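You operate a simulated robot arm through the tools that you are given. There is no shell and no other tool. Be economical: measure what you need, move in short steps, check, and stop when the job is done.

You run a simulated two-armed robot. Do the job below in one go: nothing can be reset, and whatever is moved stays where it is left.

Task
Take the yellow bundle and put it on the printed sheet on the top of the paper pallets by the sink. Then take the card from the grey top of unit three and put it on the green top of unit four. Then fetch the white jar from the green top of unit three and stand it on the front of the plate bench. Then push the dryer drawer shut. Then fetch the white jar marked "clips" from the green mat on the packing bench and stand it on the cream tape roll. Keep to this order. Set down upright: card, jar, white jar.

Only the result counts: the job must be done as asked and must still hold three seconds after the hand-in. Knocking over, shifting, dropping, spilling or breaking anything else fails it. Flat cloth is picked up by pressing the open fingertips on it (5 to 10 N) and closing them slowly along it; thin cloth reads only 2 to 8 mm in the jaws.

Robot
Two 7-joint arms with two-finger parallel grippers on one trunk, on a base that drives. Base frame: it is fixed to the floor where the robot stands at the start and does not move with it; the origin is under the middle of the robot, x ahead of it, y to its left, z up; the surface under the hand at the start is at about z = 108. Readings come in cm, degrees, newtons and seconds.
The left shoulder is at the start at [7, 18.8, 129.4], the right one opposite. With the tool pointing down near the work surface each hand reaches from about 34 to 80 cm from the robot's upright axis, wherever it stands, measured 20 degrees to its own side. Places, roughly: card [225, -200, 100]; cream tape roll (9x9x4 cm) [610, 380, 90]; dryer drawer [660, -520, 90]; front of the plate bench (18x110 cm) [646, -382, 90]; green top of unit four [380, -50, 100]; jar [375, -200, 100]; printed sheet [75, 75, 100]; white jar [625, 375, 100]; yellow bundle (10x6x5 cm) [50, 20, 110]. Payload 3.91 kg a hand.
The tool frame of a hand sits at the grasp point between the pads (the TCP): z along the fingers, y along the line on which they close. The tips reach 3 cm beyond it. Largest opening 11 cm; finger width 2, thickness 1; the body of the gripper, 4.8 by 11.2 cm, starts 5.5 cm behind the TCP.
Orientation is that of the tool frame in the base frame, as a unit quaternion [x, y, z, w]. With the fingers straight down and closing along the base's y, the tool's x points along the base's -x, its y along +y and its z along -z.

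Tools
- The arms move only by the tool drive_tool. It takes "left_commands", "right_commands" or both (then of equal length, played together; a hand with none holds still); each is a list of rows, each a list of 7 numbers: the shift along the base's x, y, z in units of 25 mm (1.0 is 25 mm), then the turn, a rotation vector about the base's x, y, z in units of 4 degrees (1.0 is 4 degrees), then the closure in counts, from 0 (fully open) to 255 (shut). In form: [[x, y, z, rx, ry, rz, claw], ...]. A call has 1 to 20 rows; each row shifts and turns the commanded pose from where the row before left it. A call with a number of a shift or a turn outside -1 to 1 is refused whole. A row lasts 0.2 s, in which the tool goes at most 5 cm and 8.6 degrees; a call with a longer step from one row to the next is refused whole, and so is a gripper value outside its range. Where a pose cannot be reached the arm comes as near as it can. A force on the tool above 40 N (or 10 N above the force at the start of the call, whichever is more), or a blocked arm, ends the call early, and 0.2 s more pass. The fingers move at their own pace (about 7.2 cm/s each) and stop on an object; they squeeze with about 37 N. The grip force told is the motor's: it shows also when the fingers shut on nothing. Time passes only in rows, and 0.2 s behind the last, so rows that do not move let the fingers close. The reply holds the time, the measured pose of the TCP, the force on the tool along the base axes, the opening and the grip force, in the units named above and with some noise, with the torque about the TCP (base axes, N m) and any sound that the robot's microphone picked up.
- Cameras (640 x 400 px; columns grow to the right, rows downward): "scene" is now at [13.4, 4.88, 153.66]; the picture's right is [0.57, -0.82, 0.00], its down [-0.37, -0.26, -0.89] and it looks along [0.74, 0.50, -0.45] (base axes); focal length 257 px, centre (320, 200). "left" rides on the left gripper at [7.2, -1.7, -10.3] in its tool frame; the picture's right is [0.23, 0.97, 0.00], its down [-0.76, 0.18, -0.62] and it looks along [-0.61, 0.14, 0.78] (tool axes); focal length 222 px, centre (320, 200). "right" rides on the right gripper at [7.2, 1.7, -10.3] in its tool frame; the picture's right is [-0.23, 0.97, 0.00], its down [-0.76, -0.18, -0.62] and it looks along [-0.61, -0.14, 0.78] (tool axes); focal length 222 px, centre (320, 200). There is no depth. A picture from a camera that has moved, and an enlarged one, comes with that camera's place and axes in the base frame and with its lens. The place of the scene camera against the robot may be out by one fixed shift of up to 1.2 cm in any direction.
- capture(camera): a new picture of that camera. No time passes.
- slide_trunk(by): slides the trunk up (or, below 0, down) by that many cm; the arms and the scene camera ride with it, the base frame stays. It gives what a move gives, with no picture.
- base_move(legs): drives the robot by 1 to 6 legs, each [ahead, turn to the left] in cm and degrees, along the robot's own axes; the way and the turn of a leg run together, so that a leg with both is an arc; at most 150 cm and 180 degrees a leg. The arms and the cameras ride along, it lands a little off, and it stops where it bumps. It gives what a move gives.
- head_to(pan, tilt): turns the head with the scene camera to pan (to the left, within 86 degrees either way) and tilt (down, from -29 to 69), counted from straight ahead of the robot. It gives what a move gives.
- enlarge(camera, box): a new picture of the part [left, top, right, bottom] of that camera's present view, enlarged. No time passes.
- sign_off(): hands the job in; it is judged then, once.

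Work in short steps. Places have to be worked out from the pictures, the camera data and where the tool is seen: move nearer, look again, correct. Check each grasp and each placing, and mend what went wrong. You have 165 turns and 118 pictures in all, those below and enlarged ones among them. Open the grippers and draw the arms clear of the work before you hand the job in, unless the task says otherwise; then end with one line.

The tools are called after "Emit:" by a JSON object that holds its "method" and its "body". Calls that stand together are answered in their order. drive_tool: Moves the arms, as the interface text tells. Its arguments: {"type":"object","properties":{"left_commands":{"type":"array"},"right_commands":{"type":"array"}},"required":[]} The other tools are called the same way: slide_trunk (by) slides the trunk up or down; base_move (legs) drives the base; head_to (pan, tilt) turns the head that bears the scene camera; capture (camera) takes a picture; enlarge (camera, box) takes an enlarged picture of a part of a camera's view; sign_off () hands the job in.

At the start:

```text
time: 0.0
left_ee_pos: [35.84, 54.65, 138.69]
left_tool_rot: [0.0, 1.0, 0.0, 0.001]
left_contact_force: [-0.8, -0.1, -0.5]
left_ft_torque: [-0.01, 0.02, 0.01]
left_grip_width: 10.99
left_grasp_force: 0.1
right_ee_pos: [45.67, 3.92, 138.49]
right_tool_rot: [0.0, 1.0, 0.0, 0.001]
right_contact_force: [0.5, 0.0, 0.0]
right_ft_torque: [-0.01, 0.01, 0.01]
right_grip_width: 10.99
right_grasp_force: 0.1
trunk travel left (down, up): [-80.4, 13.6]
robot x, y, heading: [-0.36, -0.08, 0.0]
head pan, tilt: [34.4, 26.9]
```

scene: 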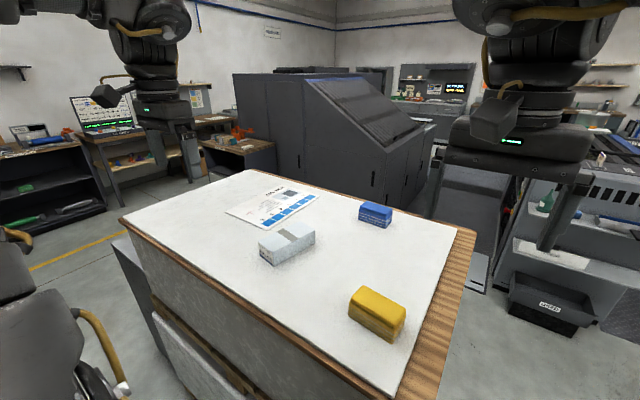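
right: 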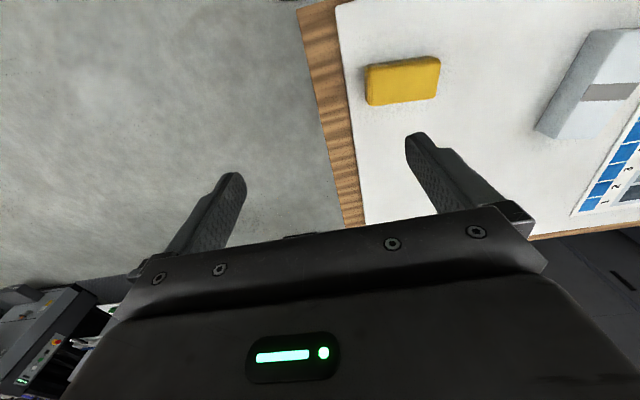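
left: 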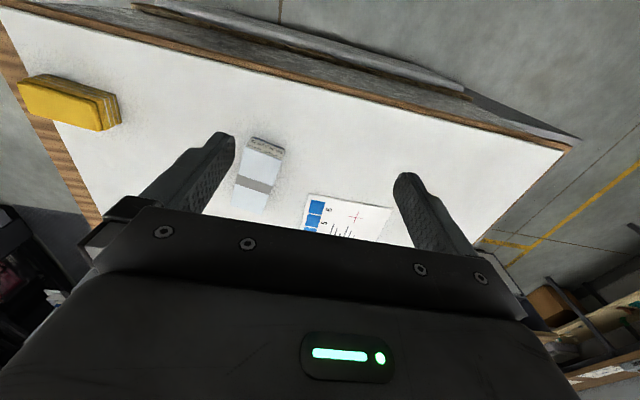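

I estimate the bundle to be near [48, 15.6] with its long axis about along y, so I enlarge to measure its yaw.

Emit:
{"method": "enlarge", "body": {"camera": "scene", "box": [320, 260, 440, 360]}}

Emit:
{"method": "enlarge", "body": {"camera": "right", "box": [330, 20, 470, 130]}}

```text
4.00 times, centred on (380, 310) of scene
camera zoom: at [13.4, 4.88, 153.66], right [0.57, -0.82, 0.0], down [-0.37, -0.26, -0.89], along [0.74, 0.5, -0.45], focal length 1026 px, centre (80, -240)
```

zoom: 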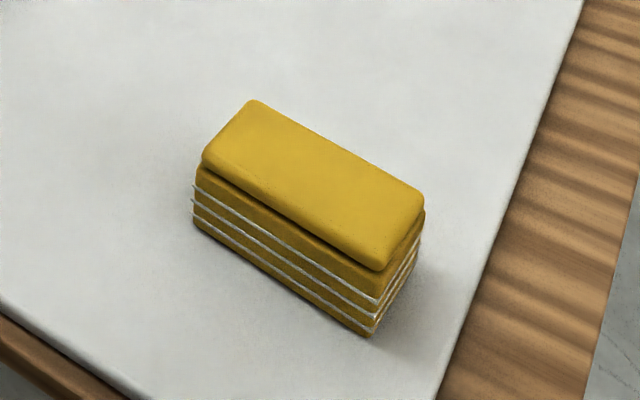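

```text
3.64 times, centred on (400, 75) of right
camera zoom: at [38.31, 5.57, 148.82], right [0.23, 0.97, 0.0], down [0.76, -0.18, 0.62], along [0.61, -0.14, -0.78], focal length 808 px, centre (29, 654)
```

zoom: 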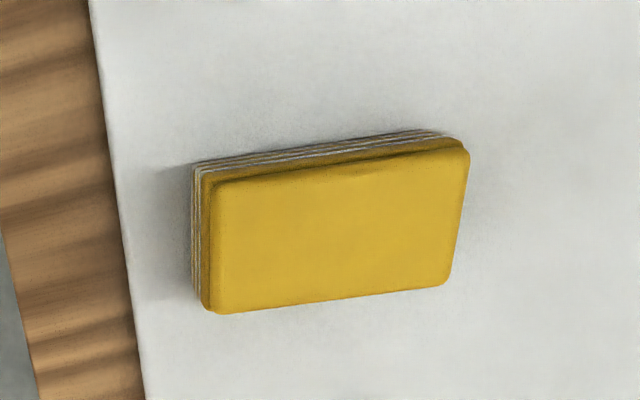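

The bundle's top is centred near [48.1, 15.9], yawed about -6°. I turn the right hand 80° and move above it.

Emit:
{"method": "drive_tool", "body": {"right_commands": [[0.0486, 0.2386, -0.3, 0, 0, 1, 0], [0.0486, 0.2386, -0.3, 0, 0, 1, 0], [0.0486, 0.2386, -0.3, 0, 0, 1, 0], [0.0486, 0.2386, -0.3, 0, 0, 1, 0], [0.0486, 0.2386, -0.3, 0, 0, 1, 0], [0.0486, 0.2386, -0.3, 0, 0, 1, 0], [0.0486, 0.2386, -0.3, 0, 0, 1, 0], [0.0486, 0.2386, -0.3, 0, 0, 1, 0], [0.0486, 0.2386, -0.3, 0, 0, 1, 0], [0.0486, 0.2386, -0.3, 0, 0, 1, 0], [0.0486, 0.2386, -0.3, 0, 0, 1, 0], [0.0486, 0.2386, -0.3, 0, 0, 1, 0], [0.0486, 0.2386, -0.3, 0, 0, 1, 0], [0.0486, 0.2386, -0.3, 0, 0, 1, 0], [0.0486, 0.2386, -0.3, 0, 0, 1, 0], [0.0486, 0.2386, -0.3, 0, 0, 1, 0], [0.0486, 0.2386, -0.3, 0, 0, 1, 0], [0.0486, 0.2386, -0.3, 0, 0, 1, 0], [0.0486, 0.2386, -0.3, 0, 0, 1, 0], [0.0486, 0.2386, -0.3, 0, 0, 1, 0]]}}

Emit:
{"method": "capture", "body": {"camera": "right"}}

```text
time: 4.4
left_ee_pos: [35.94, 54.66, 138.67]
left_tool_rot: [-0.001, 1.0, 0.0, 0.0]
left_contact_force: [-0.2, 0.1, 0.4]
left_ft_torque: [0.01, -0.01, 0.0]
left_grip_width: 11.01
left_grasp_force: 0.1
right_ee_pos: [48.32, 11.67, 125.62]
right_tool_rot: [-0.626, 0.779, 0.022, 0.017]
right_contact_force: [-0.3, -0.1, -0.4]
right_ft_torque: [0.03, -0.03, 0.0]
right_grip_width: 10.99
right_grasp_force: 0.1
right hand out of reach, approached as far as the arm can: row 16, 18, 19, 20
trunk travel left (down, up): [-80.4, 13.6]
robot x, y, heading: [0.05, 0.11, 0.2]
head pan, tilt: [34.4, 26.9]
stopped in row 20 (right hand): the arm was blocked; the commanded pose is now the measured one
```

```text
112 pictures are left
camera right: at [45.05, 4.33, 135.47], right [-0.9, 0.43, 0.03], down [0.34, 0.67, 0.66], along [0.27, 0.6, -0.75], focal length 222 px, centre (320, 200)
```

right: 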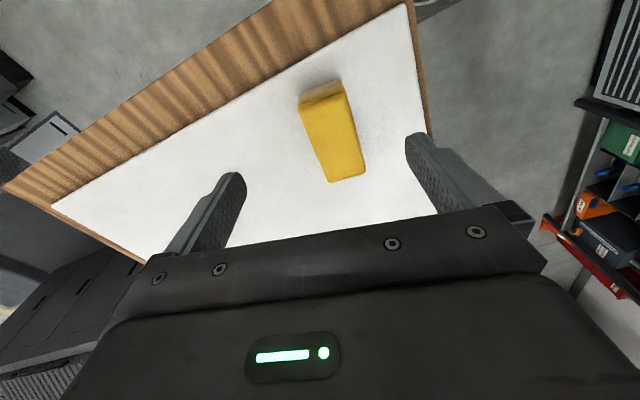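

The hand got to yaw 78° before stopping, likely a joint limit. 6° off is acceptable, so I try shifting in y without turning.

Emit:
{"method": "drive_tool", "body": {"right_commands": [[0, 0.5, 0, 0, 0, 0, 0], [0, 0.5, 0, 0, 0, 0, 0], [0, 0.6, 0, 0, 0, 0, 0]]}}

```text
time: 5.4
left_ee_pos: [36.0, 54.64, 138.69]
left_tool_rot: [0.0, 1.0, 0.0, 0.001]
left_contact_force: [0.5, 0.2, -0.4]
left_ft_torque: [-0.02, 0.0, -0.03]
left_grip_width: 11.02
left_grasp_force: 0.1
right_ee_pos: [49.86, 12.42, 127.3]
right_tool_rot: [-0.609, 0.791, 0.043, 0.03]
right_contact_force: [0.1, -0.1, 0.3]
right_ft_torque: [-0.02, -0.01, 0.03]
right_grip_width: 11.0
right_grasp_force: 0.1
right hand out of reach, approached as far as the arm can: row 3
trunk travel left (down, up): [-80.4, 13.6]
robot x, y, heading: [0.18, -0.25, 0.0]
head pan, tilt: [34.4, 26.9]
stopped in row 3 (right hand): the arm was blocked; the commanded pose is now the measured one
```

The arm is limited here by joint angle. I turn the robot 30° left so that the bundle falls into the right arm's easy zone.

Emit:
{"method": "base_move", "body": {"legs": [[0, 30]]}}

```text
time: 7.3
left_ee_pos: [3.56, 65.29, 138.77]
left_tool_rot: [-0.261, 0.965, -0.001, -0.001]
left_contact_force: [-1.4, 0.6, 0.5]
left_ft_torque: [-0.01, 0.03, 0.02]
left_grip_width: 10.97
left_grasp_force: 0.1
right_ee_pos: [36.85, 35.96, 127.45]
right_tool_rot: [0.794, -0.606, -0.048, -0.02]
right_contact_force: [0.6, -0.1, -0.4]
right_ft_torque: [0.0, -0.01, -0.03]
right_grip_width: 11.0
right_grasp_force: 0.1
trunk travel left (down, up): [-80.4, 13.6]
robot x, y, heading: [-0.04, -0.14, 30.3]
head pan, tilt: [34.4, 26.9]
```

Now I move back above the bundle with the yaw set to 84° and the tilt taken out.

Emit:
{"method": "drive_tool", "body": {"right_commands": [[0.45, -0.804, -0.2, -0.141, -0.049, -0.53, 0], [0.45, -0.804, -0.2, -0.141, -0.049, -0.53, 0], [0.45, -0.804, -0.2, -0.141, -0.049, -0.53, 0], [0.45, -0.804, -0.2, -0.141, -0.049, -0.53, 0], [0.45, -0.804, -0.2, -0.141, -0.049, -0.53, 0], [0.45, -0.804, -0.2, -0.141, -0.049, -0.53, 0], [0.45, -0.804, -0.2, -0.141, -0.049, -0.53, 0], [0.45, -0.804, -0.2, -0.141, -0.049, -0.53, 0], [0.45, -0.804, -0.2, -0.141, -0.049, -0.53, 0], [0.45, -0.804, -0.2, -0.141, -0.049, -0.53, 0], [0, 0, 0, 0, 0, 0, 0]]}}

Emit:
{"method": "capture", "body": {"camera": "right"}}

```text
time: 9.7
left_ee_pos: [3.4, 65.31, 138.79]
left_tool_rot: [-0.261, 0.965, 0.001, 0.0]
left_contact_force: [0.0, 0.3, 0.9]
left_ft_torque: [-0.01, -0.02, 0.02]
left_grip_width: 11.0
left_grasp_force: 0.0
right_ee_pos: [47.99, 15.73, 122.4]
right_tool_rot: [-0.67, 0.742, 0.0, 0.0]
right_contact_force: [-0.1, -0.3, -0.5]
right_ft_torque: [-0.02, -0.02, -0.02]
right_grip_width: 11.01
right_grasp_force: 0.1
trunk travel left (down, up): [-80.4, 13.6]
robot x, y, heading: [0.17, 0.02, 30.4]
head pan, tilt: [34.4, 26.9]
```

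```text
111 pictures are left
camera right: at [45.56, 8.61, 132.61], right [-0.95, 0.33, 0.0], down [0.26, 0.74, 0.62], along [0.2, 0.59, -0.78], focal length 222 px, centre (320, 200)
```

right: 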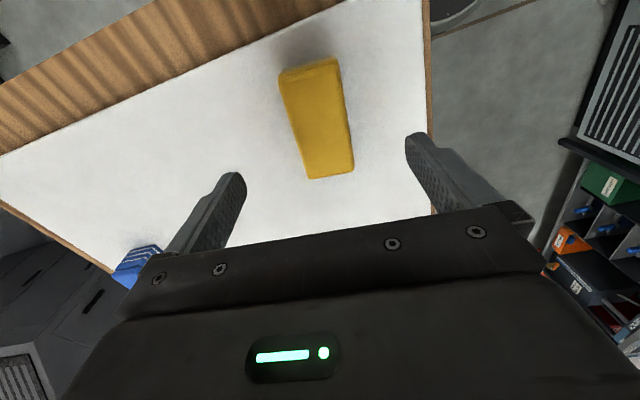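

The bundle is centred at about [47.8, 15.8], right under the hand. I lower to z ≈ 111.9 and close.

Emit:
{"method": "drive_tool", "body": {"right_commands": [[0, 0, -0.7, 0, 0, 0, 0], [0, 0, -0.7, 0, 0, 0, 0], [0, 0, -0.7, 0, 0, 0, 0], [0, 0, -0.7, 0, 0, 0, 0], [0, 0, -0.7, 0, 0, 0, 0], [0, 0, -0.7, 0, 0, 0, 0], [0, 0, 0, 0, 0, 0, 0], [0, 0, 0, 0, 0, 0, 255], [0, 0, 0, 0, 0, 0, 255], [0, 0, 0, 0, 0, 0, 255], [0, 0, 0, 0, 0, 0, 255], [0, 0, 0, 0, 0, 0, 255]]}}

```text
time: 12.3
left_ee_pos: [3.52, 65.25, 138.77]
left_tool_rot: [-0.261, 0.965, 0.001, 0.0]
left_contact_force: [0.2, -0.6, -0.9]
left_ft_torque: [-0.02, 0.0, -0.03]
left_grip_width: 11.0
left_grasp_force: 0.1
right_ee_pos: [47.91, 15.87, 111.71]
right_tool_rot: [-0.67, 0.743, 0.0, 0.0]
right_contact_force: [-0.5, 0.0, 0.0]
right_ft_torque: [0.0, -0.03, -0.04]
right_grip_width: 5.16
right_grasp_force: 36.9
trunk travel left (down, up): [-80.4, 13.6]
robot x, y, heading: [-0.3, 0.02, 30.1]
head pan, tilt: [34.4, 26.9]
```

Gripped at 5.2 cm. I lift, and look left to check the floor before driving.

Emit:
{"method": "drive_tool", "body": {"right_commands": [[0, 0, 1, 0, 0, 0, 255], [0, 0, 1, 0, 0, 0, 255], [0, 0, 1, 0, 0, 0, 255], [0, 0, 1, 0, 0, 0, 255], [0, 0, 1, 0, 0, 0, 255], [0, 0, 1, 0, 0, 0, 255], [0, 0, 0.6, 0, 0, 0, 255], [0, 0, 0, 0, 0, 0, 255]]}}

Emit:
{"method": "head_to", "body": {"pan": 75, "tilt": 30}}

Emit:
{"method": "capture", "body": {"camera": "scene"}}

```text
time: 14.1
left_ee_pos: [3.66, 65.24, 138.73]
left_tool_rot: [-0.261, 0.965, 0.0, 0.001]
left_contact_force: [0.7, -0.1, -0.3]
left_ft_torque: [-0.01, 0.0, -0.01]
left_grip_width: 11.01
left_grasp_force: 0.1
right_ee_pos: [48.09, 15.96, 128.34]
right_tool_rot: [-0.67, 0.743, 0.0, 0.0]
right_contact_force: [-0.1, -0.3, -1.5]
right_ft_torque: [-0.03, -0.02, 0.03]
right_grip_width: 5.17
right_grasp_force: 37.2
trunk travel left (down, up): [-80.4, 13.6]
robot x, y, heading: [-0.06, -0.09, 30.3]
head pan, tilt: [34.4, 26.9]
```

```text
time: 15.2
left_ee_pos: [3.64, 65.27, 138.62]
left_tool_rot: [-0.26, 0.965, 0.0, 0.0]
left_contact_force: [-0.1, 0.3, 0.2]
left_ft_torque: [0.0, 0.02, 0.02]
left_grip_width: 10.98
left_grasp_force: 0.1
right_ee_pos: [48.03, 15.91, 128.37]
right_tool_rot: [-0.67, 0.743, 0.0, -0.001]
right_contact_force: [0.3, 0.2, -1.9]
right_ft_torque: [0.03, -0.01, -0.01]
right_grip_width: 5.18
right_grasp_force: 36.7
trunk travel left (down, up): [-80.4, 13.6]
robot x, y, heading: [-0.24, -0.03, 30.2]
head pan, tilt: [75.0, 30.0]
```

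```text
110 pictures are left
camera scene: at [2.81, 10.94, 153.17], right [0.97, 0.26, 0.0], down [0.13, -0.48, -0.87], along [-0.23, 0.84, -0.5], focal length 257 px, centre (320, 200)
```

scene: 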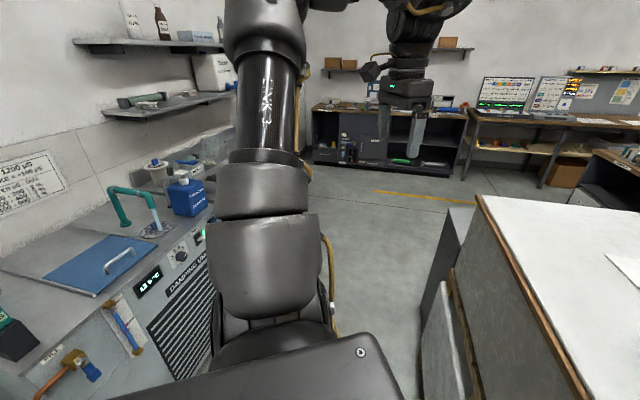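

Free floor runs along y between the sink unit (x ≈ -68) and the pallets (x ≈ 38). I turn to about 94°, drive 62 cm and turn back to about 25°.

Emit:
{"method": "base_move", "body": {"legs": [[0, 63], [62, 0], [0, -68]]}}

Emit:
{"method": "head_to", "body": {"pan": -20, "tilt": 35}}

Emit:
{"method": "capture", "body": {"camera": "scene"}}

```text
time: 24.3
left_ee_pos: [1.26, 126.69, 138.81]
left_tool_rot: [-0.244, 0.97, -0.001, 0.0]
left_contact_force: [-0.6, -0.5, -1.0]
left_ft_torque: [0.03, 0.0, 0.02]
left_grip_width: 11.0
left_grasp_force: 0.0
right_ee_pos: [43.95, 75.78, 128.36]
right_tool_rot: [-0.656, 0.754, 0.001, 0.0]
right_contact_force: [0.3, 0.6, -0.8]
right_ft_torque: [0.0, 0.02, 0.03]
right_grip_width: 5.14
right_grasp_force: 36.6
trunk travel left (down, up): [-80.4, 13.6]
robot x, y, heading: [-4.66, 61.64, 28.2]
head pan, tilt: [75.0, 30.0]
```

```text
time: 26.0
left_ee_pos: [1.21, 126.56, 138.8]
left_tool_rot: [-0.245, 0.97, 0.0, 0.0]
left_contact_force: [0.2, 0.1, 0.1]
left_ft_torque: [0.02, 0.02, 0.0]
left_grip_width: 11.0
left_grasp_force: 0.0
right_ee_pos: [43.84, 75.62, 128.28]
right_tool_rot: [-0.657, 0.754, 0.0, 0.0]
right_contact_force: [0.0, 0.2, -2.5]
right_ft_torque: [-0.03, -0.02, -0.02]
right_grip_width: 5.16
right_grasp_force: 37.3
trunk travel left (down, up): [-80.4, 13.6]
robot x, y, heading: [-4.61, 61.35, 28.4]
head pan, tilt: [-20.0, 35.0]
```

```text
109 pictures are left
camera scene: at [9.42, 64.8, 152.39], right [0.14, -0.99, 0.0], down [-0.57, -0.08, -0.82], along [0.81, 0.12, -0.57], focal length 257 px, centre (320, 200)
```

scene: 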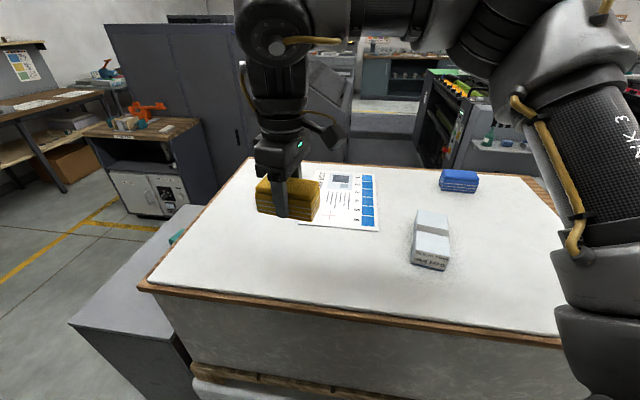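

The sheet spans x 60.7–90.4 and y 57.4–78.4. I carry the bundle over [71, 68] and lower part of the way.

Emit:
{"method": "drive_tool", "body": {"right_commands": [[0.907, -0.254, 0, 0, 0, 0, 255], [0.907, -0.254, 0, 0, 0, 0, 255], [0.907, -0.254, 0, 0, 0, 0, 255], [0.907, -0.254, 0, 0, 0, 0, 255], [0.907, -0.254, 0, 0, 0, 0, 255], [0.907, -0.254, 0, 0, 0, 0, 255], [0.907, -0.254, 0, 0, 0, 0, 255], [0.907, -0.254, 0, 0, 0, 0, 255], [0.907, -0.254, 0, 0, 0, 0, 255], [0.907, -0.254, 0, 0, 0, 0, 255], [0.907, -0.254, 0, 0, 0, 0, 255], [0.907, -0.254, 0, 0, 0, 0, 255], [0, 0, -0.7, 0, 0, 0, 255], [0, 0, -0.7, 0, 0, 0, 255], [0, 0, -0.7, 0, 0, 0, 255], [0, 0, -0.7, 0, 0, 0, 255], [0, 0, 0, 0, 0, 0, 255]]}}

Emit:
{"method": "capture", "body": {"camera": "scene"}}

```text
time: 29.6
left_ee_pos: [1.27, 126.62, 138.66]
left_tool_rot: [-0.243, 0.97, 0.0, 0.0]
left_contact_force: [-0.4, 0.0, 0.0]
left_ft_torque: [0.0, 0.03, -0.02]
left_grip_width: 11.0
left_grasp_force: 0.0
right_ee_pos: [65.93, 66.56, 121.37]
right_tool_rot: [-0.657, 0.754, -0.001, 0.0]
right_contact_force: [0.2, -0.4, -1.7]
right_ft_torque: [-0.02, 0.02, -0.01]
right_grip_width: 5.15
right_grasp_force: 37.2
right hand out of reach, approached as far as the arm can: row 10, 11, 12
trunk travel left (down, up): [-80.4, 13.6]
robot x, y, heading: [-4.65, 61.46, 28.1]
head pan, tilt: [-20.0, 35.0]
```

```text
108 pictures are left
camera scene: at [9.42, 64.78, 152.39], right [0.14, -0.99, 0.0], down [-0.57, -0.08, -0.82], along [0.81, 0.12, -0.57], focal length 257 px, centre (320, 200)
```

scene: 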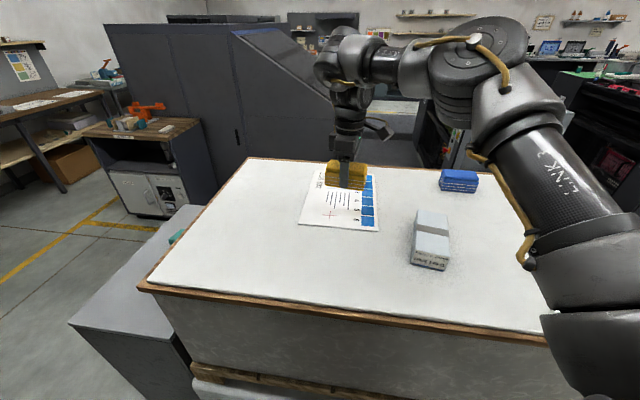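

The hand stopped at x ≈ 66, inside the sheet but near its edge. I nudge the base 5 cm ahead before lowering.

Emit:
{"method": "base_move", "body": {"legs": [[5, 0]]}}

Emit:
{"method": "drive_tool", "body": {"right_commands": [[0, 0, -0.6, 0, 0, 0, 255], [0, 0, -0.6, 0, 0, 0, 255], [0, 0, -0.6, 0, 0, 0, 255], [0, 0, -0.6, 0, 0, 0, 255], [0, 0, -0.5, 0, 0, 0, 255], [0, 0, -0.4, 0, 0, 0, 255], [0, 0, 0, 0, 0, 0, 255]]}}

```text
time: 30.5
left_ee_pos: [4.57, 128.22, 139.17]
left_tool_rot: [-0.242, 0.97, 0.002, 0.007]
left_contact_force: [-0.8, 0.0, 0.7]
left_ft_torque: [0.01, -0.05, -0.03]
left_grip_width: 10.97
left_grasp_force: 0.0
right_ee_pos: [69.34, 68.18, 122.25]
right_tool_rot: [-0.656, 0.755, -0.001, 0.006]
right_contact_force: [-0.6, -0.9, 0.4]
right_ft_torque: [0.06, -0.01, 0.01]
right_grip_width: 5.17
right_grasp_force: 36.9
trunk travel left (down, up): [-80.4, 13.6]
robot x, y, heading: [-0.53, 63.99, 28.4]
head pan, tilt: [-20.0, 35.0]
```

```text
time: 32.1
left_ee_pos: [5.55, 128.81, 138.77]
left_tool_rot: [-0.243, 0.97, 0.0, 0.002]
left_contact_force: [-0.6, 0.3, 0.5]
left_ft_torque: [-0.01, 0.03, -0.02]
left_grip_width: 10.99
left_grasp_force: 0.0
right_ee_pos: [70.24, 68.69, 113.26]
right_tool_rot: [-0.656, 0.755, 0.0, 0.002]
right_contact_force: [0.2, 0.4, -1.5]
right_ft_torque: [-0.02, -0.01, -0.02]
right_grip_width: 5.14
right_grasp_force: 37.1
trunk travel left (down, up): [-80.4, 13.6]
robot x, y, heading: [0.01, 63.91, 27.9]
head pan, tilt: [-20.0, 35.0]
```

About 1.4 cm remain; I lower to contact, then open and rise.

Emit:
{"method": "drive_tool", "body": {"right_commands": [[0, 0, -0.3, 0, 0, 0, 255], [0, 0, -0.2, 0, 0, 0, 255], [0, 0, -0.1, 0, 0, 0, 255], [0, 0, 0, 0, 0, 0, 255]]}}

```text
time: 33.1
left_ee_pos: [5.25, 128.66, 138.94]
left_tool_rot: [-0.243, 0.97, 0.001, 0.005]
left_contact_force: [-0.8, -0.3, 0.1]
left_ft_torque: [-0.01, 0.0, -0.02]
left_grip_width: 11.02
left_grasp_force: 0.0
right_ee_pos: [70.14, 68.75, 112.14]
right_tool_rot: [-0.656, 0.755, -0.001, 0.004]
right_contact_force: [3.8, -1.6, 17.1]
right_ft_torque: [-0.61, 0.2, 0.1]
right_grip_width: 5.15
right_grasp_force: 37.0
trunk travel left (down, up): [-80.4, 13.6]
robot x, y, heading: [-0.2, 63.99, 28.3]
head pan, tilt: [-20.0, 35.0]
```

Contact (17 N) shows the bundle is on the sheet. I release and rise straight up.

Emit:
{"method": "drive_tool", "body": {"right_commands": [[0, 0, 0.1, 0, 0, 0, 200], [0, 0, 0, 0, 0, 0, 100], [0, 0, 0, 0, 0, 0, 50], [0, 0, 0, 0, 0, 0, 0], [0, 0, 0, 0, 0, 0, 0], [0, 0, 0.6, 0, 0, 0, 0], [0, 0, 1, 0, 0, 0, 0], [0, 0, 1, 0, 0, 0, 0], [0, 0, 1, 0, 0, 0, 0], [0, 0, 1, 0, 0, 0, 0], [0, 0, 1, 0, 0, 0, 0], [0, 0, 1, 0, 0, 0, 0], [-0.8, 0, 1, 0, 0, 0, 0], [-0.8, 0, 1, 0, 0, 0, 0], [-0.8, 0, 1, 0, 0, 0, 0], [-0.8, 0, 1, 0, 0, 0, 0]]}}

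Emit:
{"method": "capture", "body": {"camera": "scene"}}

```text
time: 36.5
left_ee_pos: [5.43, 128.79, 138.93]
left_tool_rot: [-0.243, 0.97, 0.001, 0.004]
left_contact_force: [-0.4, -0.2, -0.2]
left_ft_torque: [0.04, -0.01, -0.02]
left_grip_width: 10.99
left_grasp_force: 0.1
right_ee_pos: [64.31, 68.64, 136.11]
right_tool_rot: [-0.657, 0.754, 0.0, 0.003]
right_contact_force: [0.8, -0.3, 0.1]
right_ft_torque: [-0.02, 0.06, 0.02]
right_grip_width: 11.0
right_grasp_force: 0.1
right hand out of reach, approached as far as the arm can: row 16
trunk travel left (down, up): [-80.4, 13.6]
robot x, y, heading: [-0.26, 63.76, 28.1]
head pan, tilt: [-20.0, 35.0]
```

```text
107 pictures are left
camera scene: at [14.05, 67.12, 152.38], right [0.14, -0.99, 0.0], down [-0.57, -0.08, -0.82], along [0.81, 0.12, -0.57], focal length 257 px, centre (320, 200)
```

scene: 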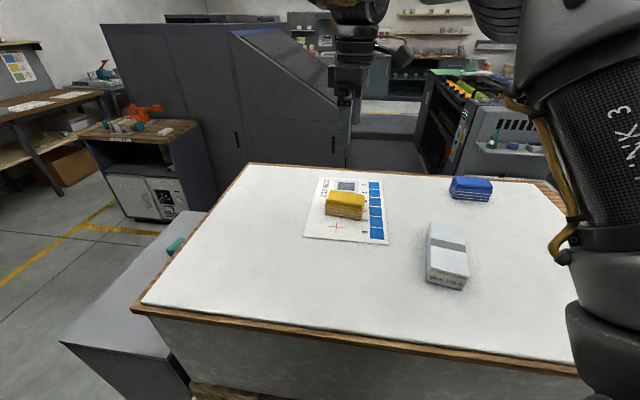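

The bundle lies on the sheet. I draw both arms in to a compact pose for driving and look to the right.

Emit:
{"method": "drive_tool", "body": {"right_commands": [[-0.56, -0.104, 0.2, 0, 0, -0.964, 0], [-0.56, -0.104, 0.2, 0, 0, -0.964, 0], [-0.56, -0.104, 0.2, 0, 0, -0.964, 0], [-0.56, -0.104, 0.1, 0, 0, -0.964, 0], [-0.56, -0.104, 0.1, 0, 0, -0.964, 0], [-0.56, -0.104, 0.1, 0, 0, -0.964, 0], [-0.56, -0.104, 0.1, 0, 0, -0.964, 0], [-0.56, -0.104, 0.1, 0, 0, -0.964, 0], [-0.56, -0.104, 0.1, 0, 0, -0.964, 0], [-0.56, -0.104, 0.1, 0, 0, -0.964, 0], [-0.56, -0.104, 0.1, 0, 0, -0.964, 0], [-0.56, -0.104, 0.1, 0, 0, -0.964, 0], [-0.56, -0.104, 0.1, 0, 0, -0.964, 0], [-0.56, -0.104, 0.1, 0, 0, -0.964, 0]], "left_commands": [[0.586, -0.807, 0, 0, 0, 0, 0], [0.586, -0.807, 0, 0, 0, 0, 0], [0.586, -0.807, 0, 0, 0, 0, 0], [0.586, -0.807, 0, 0, 0, 0, 0], [0.586, -0.807, 0, 0, 0, 0, 0], [0.586, -0.807, 0, 0, 0, 0, 0], [0.586, -0.807, 0, 0, 0, 0, 0], [0.586, -0.807, 0, 0, 0, 0, 0], [0.586, -0.807, 0, 0, 0, 0, 0], [0.586, -0.807, 0, 0, 0, 0, 0], [0.586, -0.807, 0, 0, 0, 0, 0], [0.586, -0.807, 0, 0, 0, 0, 0], [0.586, -0.807, 0, 0, 0, 0, 0], [0.586, -0.807, 0, 0, 0, 0, 0]]}}

Emit:
{"method": "head_to", "body": {"pan": -75, "tilt": 20}}

Emit:
{"method": "capture", "body": {"camera": "scene"}}

```text
time: 39.5
left_ee_pos: [22.1, 101.45, 135.45]
left_tool_rot: [-0.243, 0.97, -0.001, 0.004]
left_contact_force: [-0.1, -0.1, -0.5]
left_ft_torque: [0.0, 0.01, -0.02]
left_grip_width: 11.0
left_grasp_force: 0.1
left hand out of reach, approached as far as the arm can: row 11, 12, 13, 14
right_ee_pos: [44.4, 64.96, 140.46]
right_tool_rot: [-0.241, 0.971, 0.0, 0.004]
right_contact_force: [-0.4, 0.8, 0.9]
right_ft_torque: [-0.02, -0.01, 0.0]
right_grip_width: 11.01
right_grasp_force: 0.0
trunk travel left (down, up): [-80.4, 13.6]
robot x, y, heading: [0.18, 63.77, 27.8]
head pan, tilt: [-20.0, 35.0]
```

```text
time: 40.8
left_ee_pos: [22.13, 101.55, 135.43]
left_tool_rot: [-0.243, 0.97, -0.001, 0.004]
left_contact_force: [-0.3, 0.8, -0.3]
left_ft_torque: [0.02, -0.01, -0.04]
left_grip_width: 10.99
left_grasp_force: 0.1
right_ee_pos: [44.34, 65.01, 140.4]
right_tool_rot: [-0.242, 0.97, -0.001, 0.003]
right_contact_force: [-0.2, 0.2, 0.4]
right_ft_torque: [-0.01, 0.0, -0.02]
right_grip_width: 11.01
right_grasp_force: 0.0
trunk travel left (down, up): [-80.4, 13.6]
robot x, y, heading: [-0.3, 63.9, 28.1]
head pan, tilt: [-75.0, 20.0]
```

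```text
106 pictures are left
camera scene: at [11.57, 59.09, 154.77], right [-0.73, -0.68, 0.0], down [-0.23, 0.25, -0.94], along [0.64, -0.69, -0.34], focal length 257 px, centre (320, 200)
```

scene: 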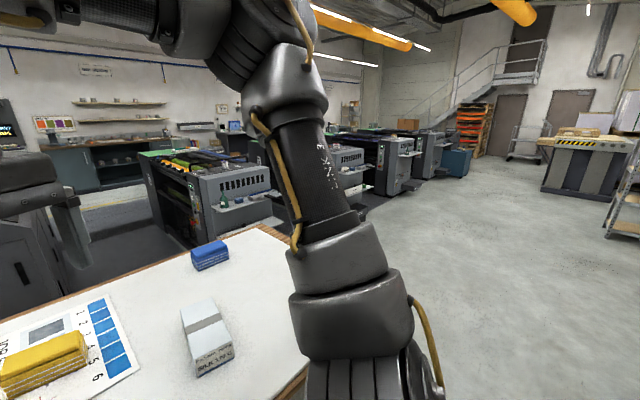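

The press units stand to the right beyond the pallets. I back off to a clear lane: turn right to -90°, drive 130 cm, turn to -45° and look.

Emit:
{"method": "base_move", "body": {"legs": [[0, -118], [130, 0], [0, 45]]}}

Emit:
{"method": "head_to", "body": {"pan": 0, "tilt": 18}}

Emit:
{"method": "capture", "body": {"camera": "scene"}}

```text
time: 54.5
left_ee_pos: [31.6, -79.76, 135.47]
left_tool_rot: [0.42, 0.908, -0.004, 0.002]
left_contact_force: [0.1, 0.1, 0.5]
left_ft_torque: [0.01, -0.02, -0.01]
left_grip_width: 11.01
left_grasp_force: 0.0
right_ee_pos: [0.65, -109.14, 140.37]
right_tool_rot: [0.421, 0.907, -0.001, 0.001]
right_contact_force: [-0.8, -0.1, 0.1]
right_ft_torque: [-0.02, 0.02, -0.02]
right_grip_width: 11.0
right_grasp_force: 0.0
trunk travel left (down, up): [-80.4, 13.6]
robot x, y, heading: [-9.5, -66.23, -49.8]
head pan, tilt: [-75.0, 20.0]
```

```text
time: 55.9
left_ee_pos: [31.69, -79.79, 135.46]
left_tool_rot: [0.419, 0.908, -0.004, 0.002]
left_contact_force: [-1.0, 0.1, 0.3]
left_ft_torque: [0.0, 0.01, 0.0]
left_grip_width: 11.01
left_grasp_force: 0.1
right_ee_pos: [0.76, -109.09, 140.48]
right_tool_rot: [0.421, 0.907, -0.002, 0.001]
right_contact_force: [0.3, -0.6, -0.1]
right_ft_torque: [-0.02, 0.03, 0.01]
right_grip_width: 10.96
right_grasp_force: 0.1
trunk travel left (down, up): [-80.4, 13.6]
robot x, y, heading: [-9.79, -66.14, -50.0]
head pan, tilt: [0.0, 18.0]
```

```text
105 pictures are left
camera scene: at [0.27, -77.23, 155.1], right [-0.76, -0.65, 0.0], down [-0.2, 0.24, -0.95], along [0.62, -0.73, -0.31], focal length 257 px, centre (320, 200)
```

scene: 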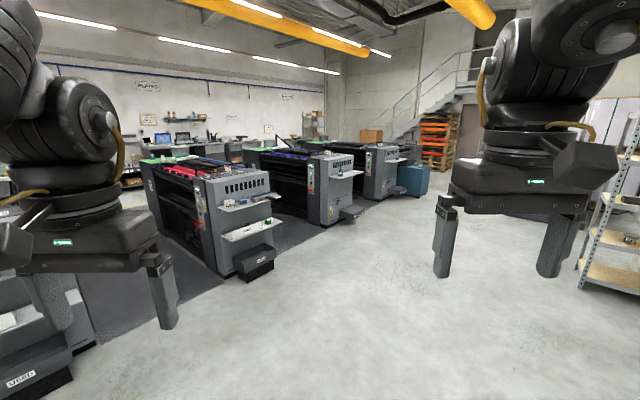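

Unit three should be the red-inked machine. I enlarge it.

Emit:
{"method": "enlarge", "body": {"camera": "scene", "box": [130, 130, 290, 290]}}

```text
2.50 times, centred on (210, 210) of scene
camera zoom: at [0.27, -77.23, 155.1], right [-0.76, -0.65, 0.0], down [-0.2, 0.24, -0.95], along [0.62, -0.73, -0.31], focal length 642 px, centre (595, 175)
```

zoom: 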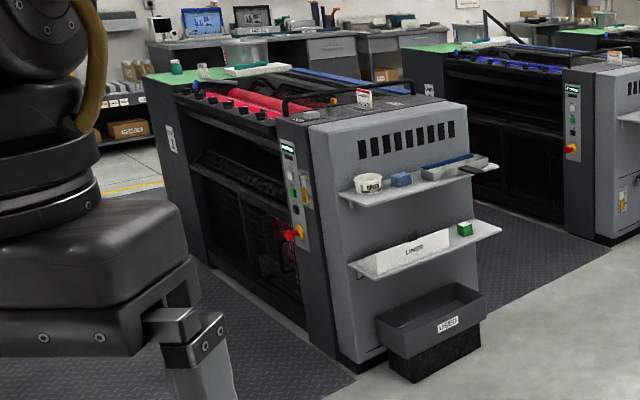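

The card stands on the grey top near x ≈ 235. I drive towards the lane in front of the gap between units four and three for a better look.

Emit:
{"method": "base_move", "body": {"legs": [[0, 29], [130, 0], [0, 21]]}}

Emit:
{"method": "head_to", "body": {"pan": 0, "tilt": 30}}

Emit:
{"method": "capture", "body": {"camera": "scene"}}

```text
time: 65.1
left_ee_pos: [150.39, -91.26, 135.52]
left_tool_rot: [0.004, 1.0, -0.002, 0.003]
left_contact_force: [0.2, -0.3, 0.7]
left_ft_torque: [0.0, 0.03, -0.05]
left_grip_width: 11.0
left_grasp_force: 0.1
right_ee_pos: [152.4, -133.91, 140.45]
right_tool_rot: [0.005, 1.0, -0.001, 0.001]
right_contact_force: [0.6, -0.4, -0.3]
right_ft_torque: [0.0, -0.02, 0.03]
right_grip_width: 10.99
right_grasp_force: 0.0
trunk travel left (down, up): [-80.4, 13.6]
robot x, y, heading: [112.68, -113.24, -0.4]
head pan, tilt: [0.0, 18.0]
```

```text
time: 65.8
left_ee_pos: [150.28, -90.98, 135.52]
left_tool_rot: [0.003, 1.0, -0.002, 0.003]
left_contact_force: [-0.6, 0.4, -0.9]
left_ft_torque: [-0.02, -0.03, 0.02]
left_grip_width: 11.0
left_grasp_force: 0.0
right_ee_pos: [152.5, -133.72, 140.51]
right_tool_rot: [0.005, 1.0, -0.003, 0.002]
right_contact_force: [-1.8, 0.0, -0.1]
right_ft_torque: [0.01, 0.02, -0.01]
right_grip_width: 11.0
right_grasp_force: 0.1
trunk travel left (down, up): [-80.4, 13.6]
robot x, y, heading: [112.94, -113.6, -0.3]
head pan, tilt: [0.0, 30.0]
```

```text
103 pictures are left
camera scene: at [127.71, -113.96, 153.18], right [-0.01, -1.0, 0.0], down [-0.5, 0.0, -0.87], along [0.87, -0.01, -0.5], focal length 257 px, centre (320, 200)
```

scene: 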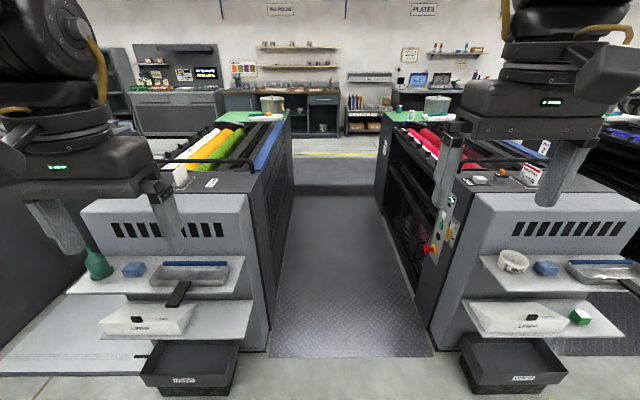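

The gap is about 93 cm wide (y -86 to -180). I enlarge the grey top with the card.

Emit:
{"method": "enlarge", "body": {"camera": "scene", "box": [440, 110, 640, 235]}}

Emit:
{"method": "enlarge", "body": {"camera": "scene", "box": [230, 80, 470, 230]}}

```text
3.20 times, centred on (540, 172) of scene
camera zoom: at [127.71, -113.96, 153.18], right [-0.01, -1.0, 0.0], down [-0.5, 0.0, -0.87], along [0.87, -0.01, -0.5], focal length 821 px, centre (-384, 288)
```

zoom: 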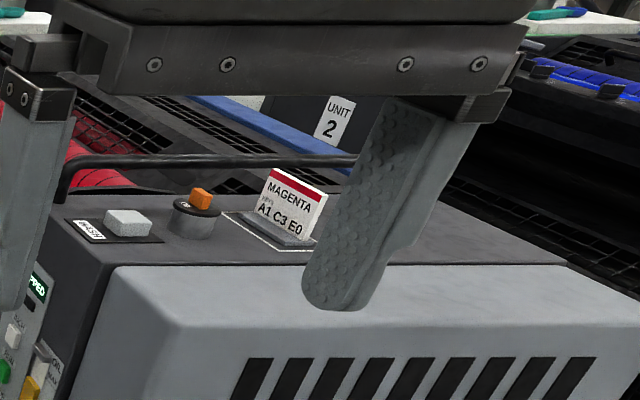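

```text
2.67 times, centred on (350, 155) of scene
camera zoom: at [127.71, -113.96, 153.18], right [-0.01, -1.0, 0.0], down [-0.5, 0.0, -0.87], along [0.87, -0.01, -0.5], focal length 684 px, centre (240, 320)
```

zoom: 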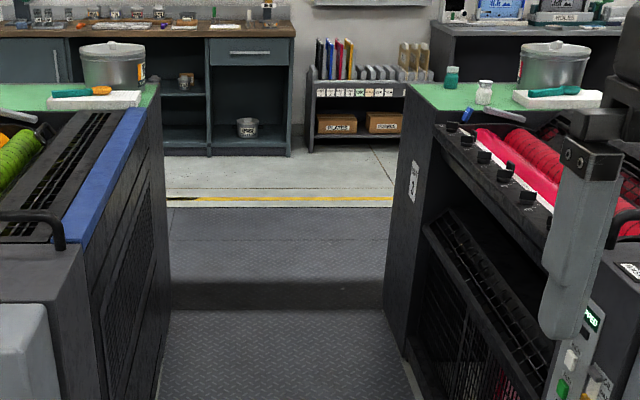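

The card base is triangulated at about [229, -207, 102]. I drive into the gap to about [213, -137] and face the card.

Emit:
{"method": "base_move", "body": {"legs": [[0, -13], [103, 0], [0, -45]]}}

Emit:
{"method": "head_to", "body": {"pan": -20, "tilt": 40}}

Emit:
{"method": "capture", "body": {"camera": "scene"}}

Emit:
{"method": "capture", "body": {"camera": "right"}}

```text
time: 73.9
left_ee_pos: [249.97, -156.96, 135.57]
left_tool_rot: [0.487, 0.873, -0.005, 0.002]
left_contact_force: [-0.3, 0.3, 0.0]
left_ft_torque: [-0.03, 0.02, -0.04]
left_grip_width: 11.0
left_grasp_force: 0.1
right_ee_pos: [214.77, -181.59, 140.39]
right_tool_rot: [0.489, 0.873, -0.002, 0.0]
right_contact_force: [-0.3, 0.2, -0.8]
right_ft_torque: [0.01, 0.01, 0.02]
right_grip_width: 10.98
right_grasp_force: 0.1
trunk travel left (down, up): [-80.4, 13.6]
robot x, y, heading: [210.96, -137.11, -58.1]
head pan, tilt: [0.0, 30.0]
```

```text
time: 74.7
left_ee_pos: [249.87, -157.19, 135.48]
left_tool_rot: [0.487, 0.873, -0.003, 0.002]
left_contact_force: [0.3, -0.1, 0.7]
left_ft_torque: [-0.02, -0.02, 0.01]
left_grip_width: 10.99
left_grasp_force: 0.0
right_ee_pos: [214.83, -181.68, 140.47]
right_tool_rot: [0.489, 0.872, -0.002, 0.001]
right_contact_force: [0.5, -0.2, -0.5]
right_ft_torque: [-0.01, 0.0, 0.0]
right_grip_width: 10.99
right_grasp_force: 0.2
trunk travel left (down, up): [-80.4, 13.6]
robot x, y, heading: [211.03, -137.14, -58.2]
head pan, tilt: [-20.0, 40.0]
```

```text
100 pictures are left
camera scene: at [216.04, -150.27, 151.64], right [-0.98, -0.2, 0.0], down [-0.13, 0.63, -0.77], along [0.16, -0.75, -0.64], focal length 257 px, centre (320, 200)
```

scene: 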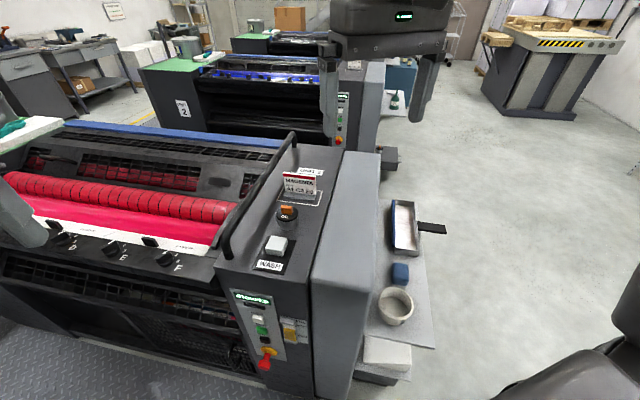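

```text
99 pictures are left
camera right: at [212.47, -174.59, 150.65], right [0.95, 0.32, 0.0], down [0.25, -0.74, 0.63], along [0.2, -0.59, -0.78], focal length 222 px, centre (320, 200)
```

right: 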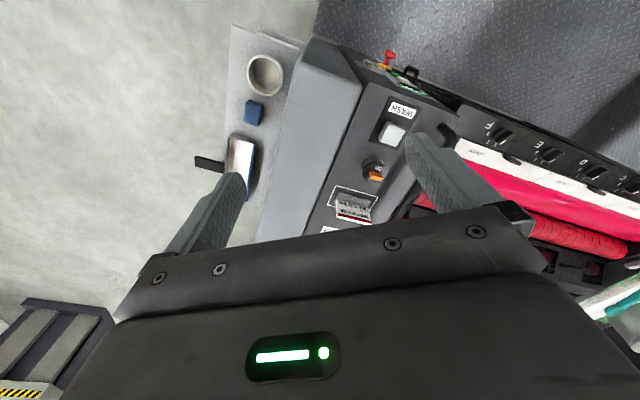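

I enlarge the card from both cameras to get its shape and yaw.

Emit:
{"method": "enlarge", "body": {"camera": "scene", "box": [220, 120, 380, 270]}}

Emit:
{"method": "enlarge", "body": {"camera": "right", "box": [300, 140, 440, 240]}}

```text
2.67 times, centred on (300, 195) of scene
camera zoom: at [216.04, -150.27, 151.64], right [-0.98, -0.2, 0.0], down [-0.13, 0.63, -0.77], along [0.16, -0.75, -0.64], focal length 684 px, centre (373, 213)
```

zoom: 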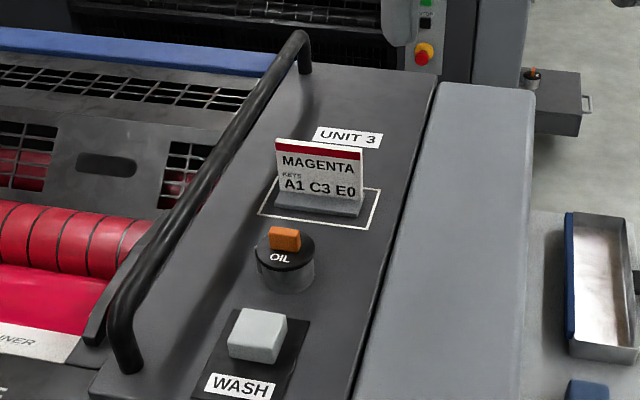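

```text
4.00 times, centred on (370, 190) of right
camera zoom: at [212.47, -174.59, 150.65], right [0.95, 0.32, 0.0], down [0.25, -0.74, 0.63], along [0.2, -0.59, -0.78], focal length 888 px, centre (120, 240)
```

zoom: 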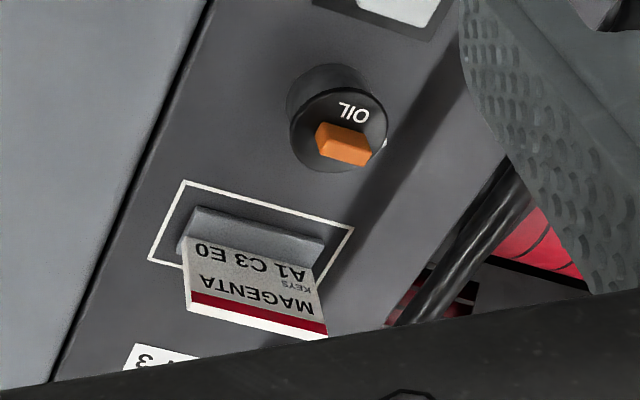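

The card faces +y, about x 229–239 with its plane at y ≈ -209 and top z ≈ 110. I move the right hand above it with yaw 0 (closing along y) and a 7 cm opening.

Emit:
{"method": "drive_tool", "body": {"right_commands": [[0.48, -0.678, -0.4, 0, 0, 0.914, 93], [0.48, -0.678, -0.4, 0, 0, 0.914, 93], [0.48, -0.678, -0.5, 0, 0, 0.914, 93], [0.48, -0.678, -0.5, 0, 0, 0.914, 93], [0.48, -0.678, -0.5, 0, 0, 0.914, 93], [0.48, -0.678, -0.5, 0, 0, 0.914, 93], [0.48, -0.678, -0.5, 0, 0, 0.914, 93], [0.48, -0.678, -0.5, 0, 0, 0.914, 93], [0.48, -0.678, -0.5, 0, 0, 0.914, 93], [0.48, -0.678, -0.5, 0, 0, 0.914, 93], [0.48, -0.678, -0.5, 0, 0, 0.914, 93], [0.48, -0.678, -0.5, 0, 0, 0.914, 93], [0.48, -0.678, -0.5, 0, 0, 0.914, 93], [0.48, -0.678, -0.5, 0, 0, 0.914, 93], [0.48, -0.678, -0.5, 0, 0, 0.914, 93], [0.48, -0.678, -0.5, 0, 0, 0.914, 93], [0, 0, 0, 0, 0, 0, 93]]}}

Emit:
{"method": "capture", "body": {"camera": "right"}}

Emit:
{"method": "enlarge", "body": {"camera": "scene", "box": [220, 80, 400, 230]}}

```text
time: 78.3
left_ee_pos: [249.8, -157.09, 135.51]
left_tool_rot: [0.487, 0.873, -0.004, 0.001]
left_contact_force: [-0.3, -0.2, 0.4]
left_ft_torque: [0.0, 0.0, -0.01]
left_grip_width: 10.99
left_grasp_force: 0.0
right_ee_pos: [233.36, -202.16, 119.68]
right_tool_rot: [-0.001, 1.0, -0.002, 0.002]
right_contact_force: [-0.2, 0.2, 0.2]
right_ft_torque: [0.02, 0.0, -0.01]
right_grip_width: 7.0
right_grasp_force: 0.0
right hand out of reach, approached as far as the arm can: row 14, 15, 16
trunk travel left (down, up): [-80.4, 13.6]
robot x, y, heading: [211.1, -137.48, -58.4]
head pan, tilt: [-20.0, 40.0]
```

```text
96 pictures are left
camera right: at [226.07, -200.63, 129.95], right [0.22, 0.97, 0.0], down [0.76, -0.17, 0.63], along [0.61, -0.14, -0.78], focal length 222 px, centre (320, 200)
```

right: 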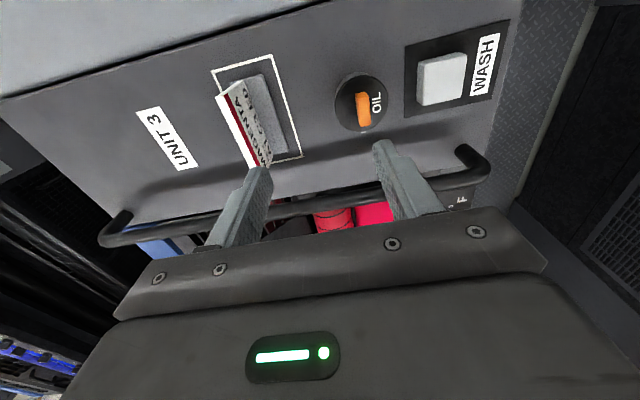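

```text
2.67 times, centred on (310, 155) of scene
camera zoom: at [215.94, -150.25, 151.64], right [-0.98, -0.2, 0.0], down [-0.13, 0.63, -0.77], along [0.16, -0.75, -0.64], focal length 684 px, centre (347, 320)
```

zoom: 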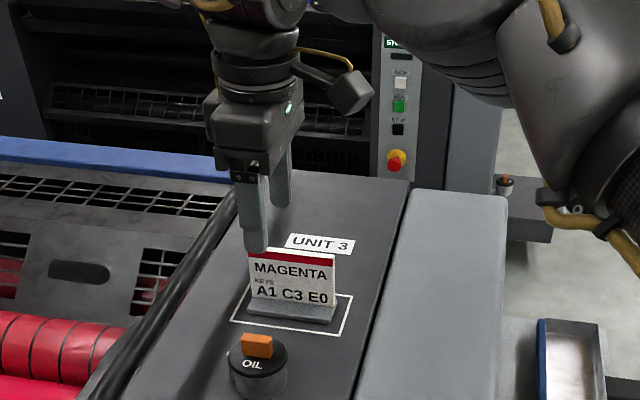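

The arm lacks about 7 cm of reach with this heading. Turning left by 33° brings the right shoulder closer, so I raise the hand, turn, and read.

Emit:
{"method": "drive_tool", "body": {"right_commands": [[0, 0.5, 1, 0, 0, 0, 93], [0, 0.5, 1, 0, 0, 0, 93], [0, 0.5, 1, 0, 0, 0, 93], [0, 0.5, 1, 0, 0, 0, 93], [0, 0.5, 1, 0, 0, 0, 93]]}}

Emit:
{"method": "base_move", "body": {"legs": [[0, 34]]}}

```text
time: 79.5
left_ee_pos: [249.8, -156.87, 135.51]
left_tool_rot: [0.487, 0.874, -0.005, 0.003]
left_contact_force: [-0.6, -0.6, 0.9]
left_ft_torque: [-0.02, 0.0, -0.01]
left_grip_width: 11.01
left_grasp_force: 0.0
right_ee_pos: [233.38, -195.97, 132.19]
right_tool_rot: [-0.001, 1.0, -0.001, 0.003]
right_contact_force: [-0.5, 0.7, 0.4]
right_ft_torque: [-0.02, 0.0, 0.0]
right_grip_width: 6.99
right_grasp_force: 0.0
trunk travel left (down, up): [-80.4, 13.6]
robot x, y, heading: [210.83, -137.23, -58.3]
head pan, tilt: [-20.0, 40.0]
```

```text
time: 81.5
left_ee_pos: [254.34, -132.34, 135.47]
left_tool_rot: [0.214, 0.977, -0.003, 0.003]
left_contact_force: [-0.7, -0.7, 0.6]
left_ft_torque: [0.03, -0.05, 0.0]
left_grip_width: 10.97
left_grasp_force: 0.0
right_ee_pos: [262.19, -173.98, 132.17]
right_tool_rot: [-0.29, 0.957, 0.0, 0.003]
right_contact_force: [-0.4, -0.3, 0.0]
right_ft_torque: [-0.05, -0.01, -0.01]
right_grip_width: 6.97
right_grasp_force: 0.1
trunk travel left (down, up): [-80.4, 13.6]
robot x, y, heading: [210.85, -137.32, -24.9]
head pan, tilt: [-20.0, 40.0]
```

Now I go above the card again, at yaw 0.

Emit:
{"method": "drive_tool", "body": {"right_commands": [[-0.792, -0.94, -0.2, 0, 0, -0.56, 93], [-0.792, -0.94, -0.2, 0, 0, -0.56, 93], [-0.792, -0.94, -0.2, 0, 0, -0.56, 93], [-0.792, -0.94, -0.2, 0, 0, -0.56, 93], [-0.792, -0.94, -0.2, 0, 0, -0.56, 93], [-0.792, -0.94, -0.2, 0, 0, -0.56, 93], [-0.792, -0.94, -0.3, 0, 0, -0.56, 93], [-0.792, -0.94, -0.3, 0, 0, -0.56, 93], [-0.792, -0.94, -0.3, 0, 0, -0.56, 93], [-0.792, -0.94, -0.4, 0, 0, -0.56, 93], [-0.792, -0.94, -0.4, 0, 0, -0.56, 93], [-0.792, -0.94, -0.4, 0, 0, -0.56, 93], [-0.792, -0.94, -0.4, 0, 0, -0.56, 93], [-0.792, -0.94, -0.4, 0, 0, -0.56, 93], [-0.792, -0.94, -0.4, 0, 0, -0.56, 93], [0, 0, 0, 0, 0, 0, 93]]}}

Emit:
{"method": "capture", "body": {"camera": "right"}}

```text
time: 84.9
left_ee_pos: [254.3, -132.27, 135.55]
left_tool_rot: [0.214, 0.977, -0.003, 0.003]
left_contact_force: [-0.2, 0.1, -0.4]
left_ft_torque: [0.01, 0.01, 0.01]
left_grip_width: 10.99
left_grasp_force: 0.1
right_ee_pos: [232.61, -209.06, 121.06]
right_tool_rot: [0.0, 1.0, -0.002, 0.002]
right_contact_force: [-0.4, 0.0, 0.7]
right_ft_torque: [0.02, 0.0, -0.01]
right_grip_width: 6.97
right_grasp_force: 0.0
trunk travel left (down, up): [-80.4, 13.6]
robot x, y, heading: [211.16, -137.19, -24.7]
head pan, tilt: [-20.0, 40.0]
```

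```text
94 pictures are left
camera right: at [225.23, -207.37, 131.25], right [0.23, 0.97, 0.0], down [0.76, -0.18, 0.63], along [0.61, -0.14, -0.78], focal length 222 px, centre (320, 200)
```

right: 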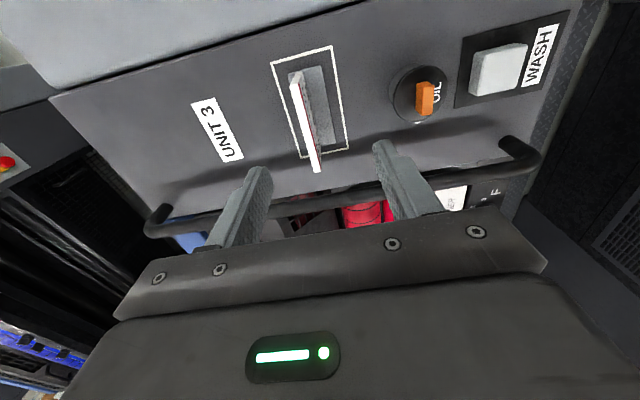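

The card's top edge is at y ≈ -210.5, centred at x ≈ 233. I correct, lower over the card and close.

Emit:
{"method": "drive_tool", "body": {"right_commands": [[0.2, -0.56, 0, 0, 0, 0, 93], [0, 0, -0.67, 0, 0, 0, 93], [0, 0, -0.67, 0, 0, 0, 93], [0, 0, -0.67, 0, 0, 0, 93], [0, 0, -0.67, 0, 0, 0, 93], [0, 0, -0.67, 0, 0, 0, 93], [0, 0, -0.67, 0, 0, 0, 93], [0, 0, -0.67, 0, 0, 0, 93], [0, 0, -0.66, 0, 0, 0, 93], [0, 0, 0, 0, 0, 0, 93]]}}

Emit:
{"method": "enlarge", "body": {"camera": "scene", "box": [320, 80, 640, 280]}}

Emit:
{"method": "capture", "body": {"camera": "right"}}

```text
time: 87.1
left_ee_pos: [254.3, -132.24, 135.59]
left_tool_rot: [0.213, 0.977, -0.004, 0.004]
left_contact_force: [0.0, 0.7, 0.2]
left_ft_torque: [-0.01, -0.03, -0.03]
left_grip_width: 11.01
left_grasp_force: 0.0
right_ee_pos: [232.94, -210.42, 107.4]
right_tool_rot: [-0.001, 1.0, -0.003, 0.003]
right_contact_force: [-0.3, 0.2, 0.1]
right_ft_torque: [0.03, -0.02, -0.01]
right_grip_width: 6.99
right_grasp_force: 0.0
trunk travel left (down, up): [-80.4, 13.6]
robot x, y, heading: [210.65, -136.93, -24.5]
head pan, tilt: [-20.0, 40.0]
```

```text
2.00 times, centred on (480, 180) of scene
camera zoom: at [222.29, -145.74, 151.63], right [-0.7, -0.71, 0.0], down [-0.46, 0.45, -0.77], along [0.54, -0.54, -0.64], focal length 513 px, centre (0, 240)
```

zoom: 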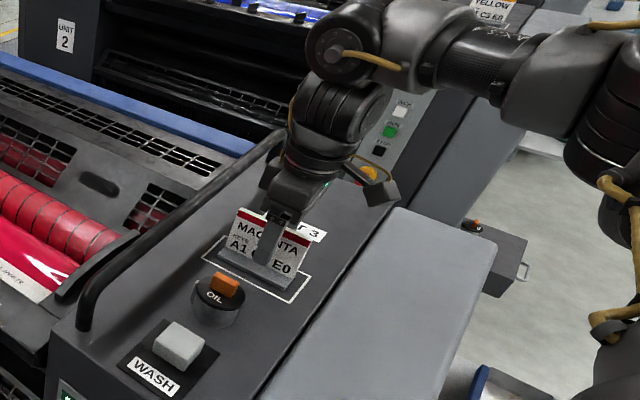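

```text
92 pictures are left
camera right: at [225.78, -208.75, 117.7], right [0.23, 0.97, 0.0], down [0.76, -0.17, 0.63], along [0.61, -0.14, -0.78], focal length 222 px, centre (320, 200)
```

right: 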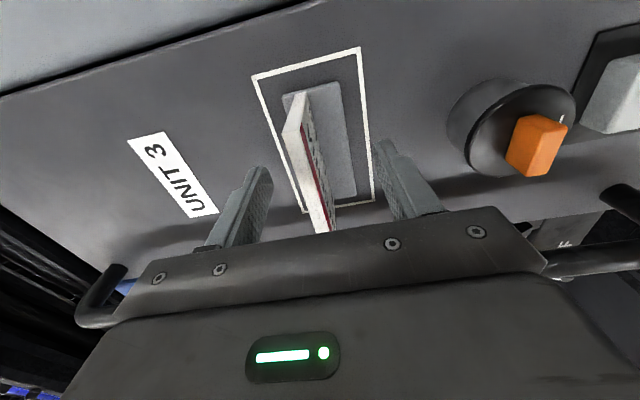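

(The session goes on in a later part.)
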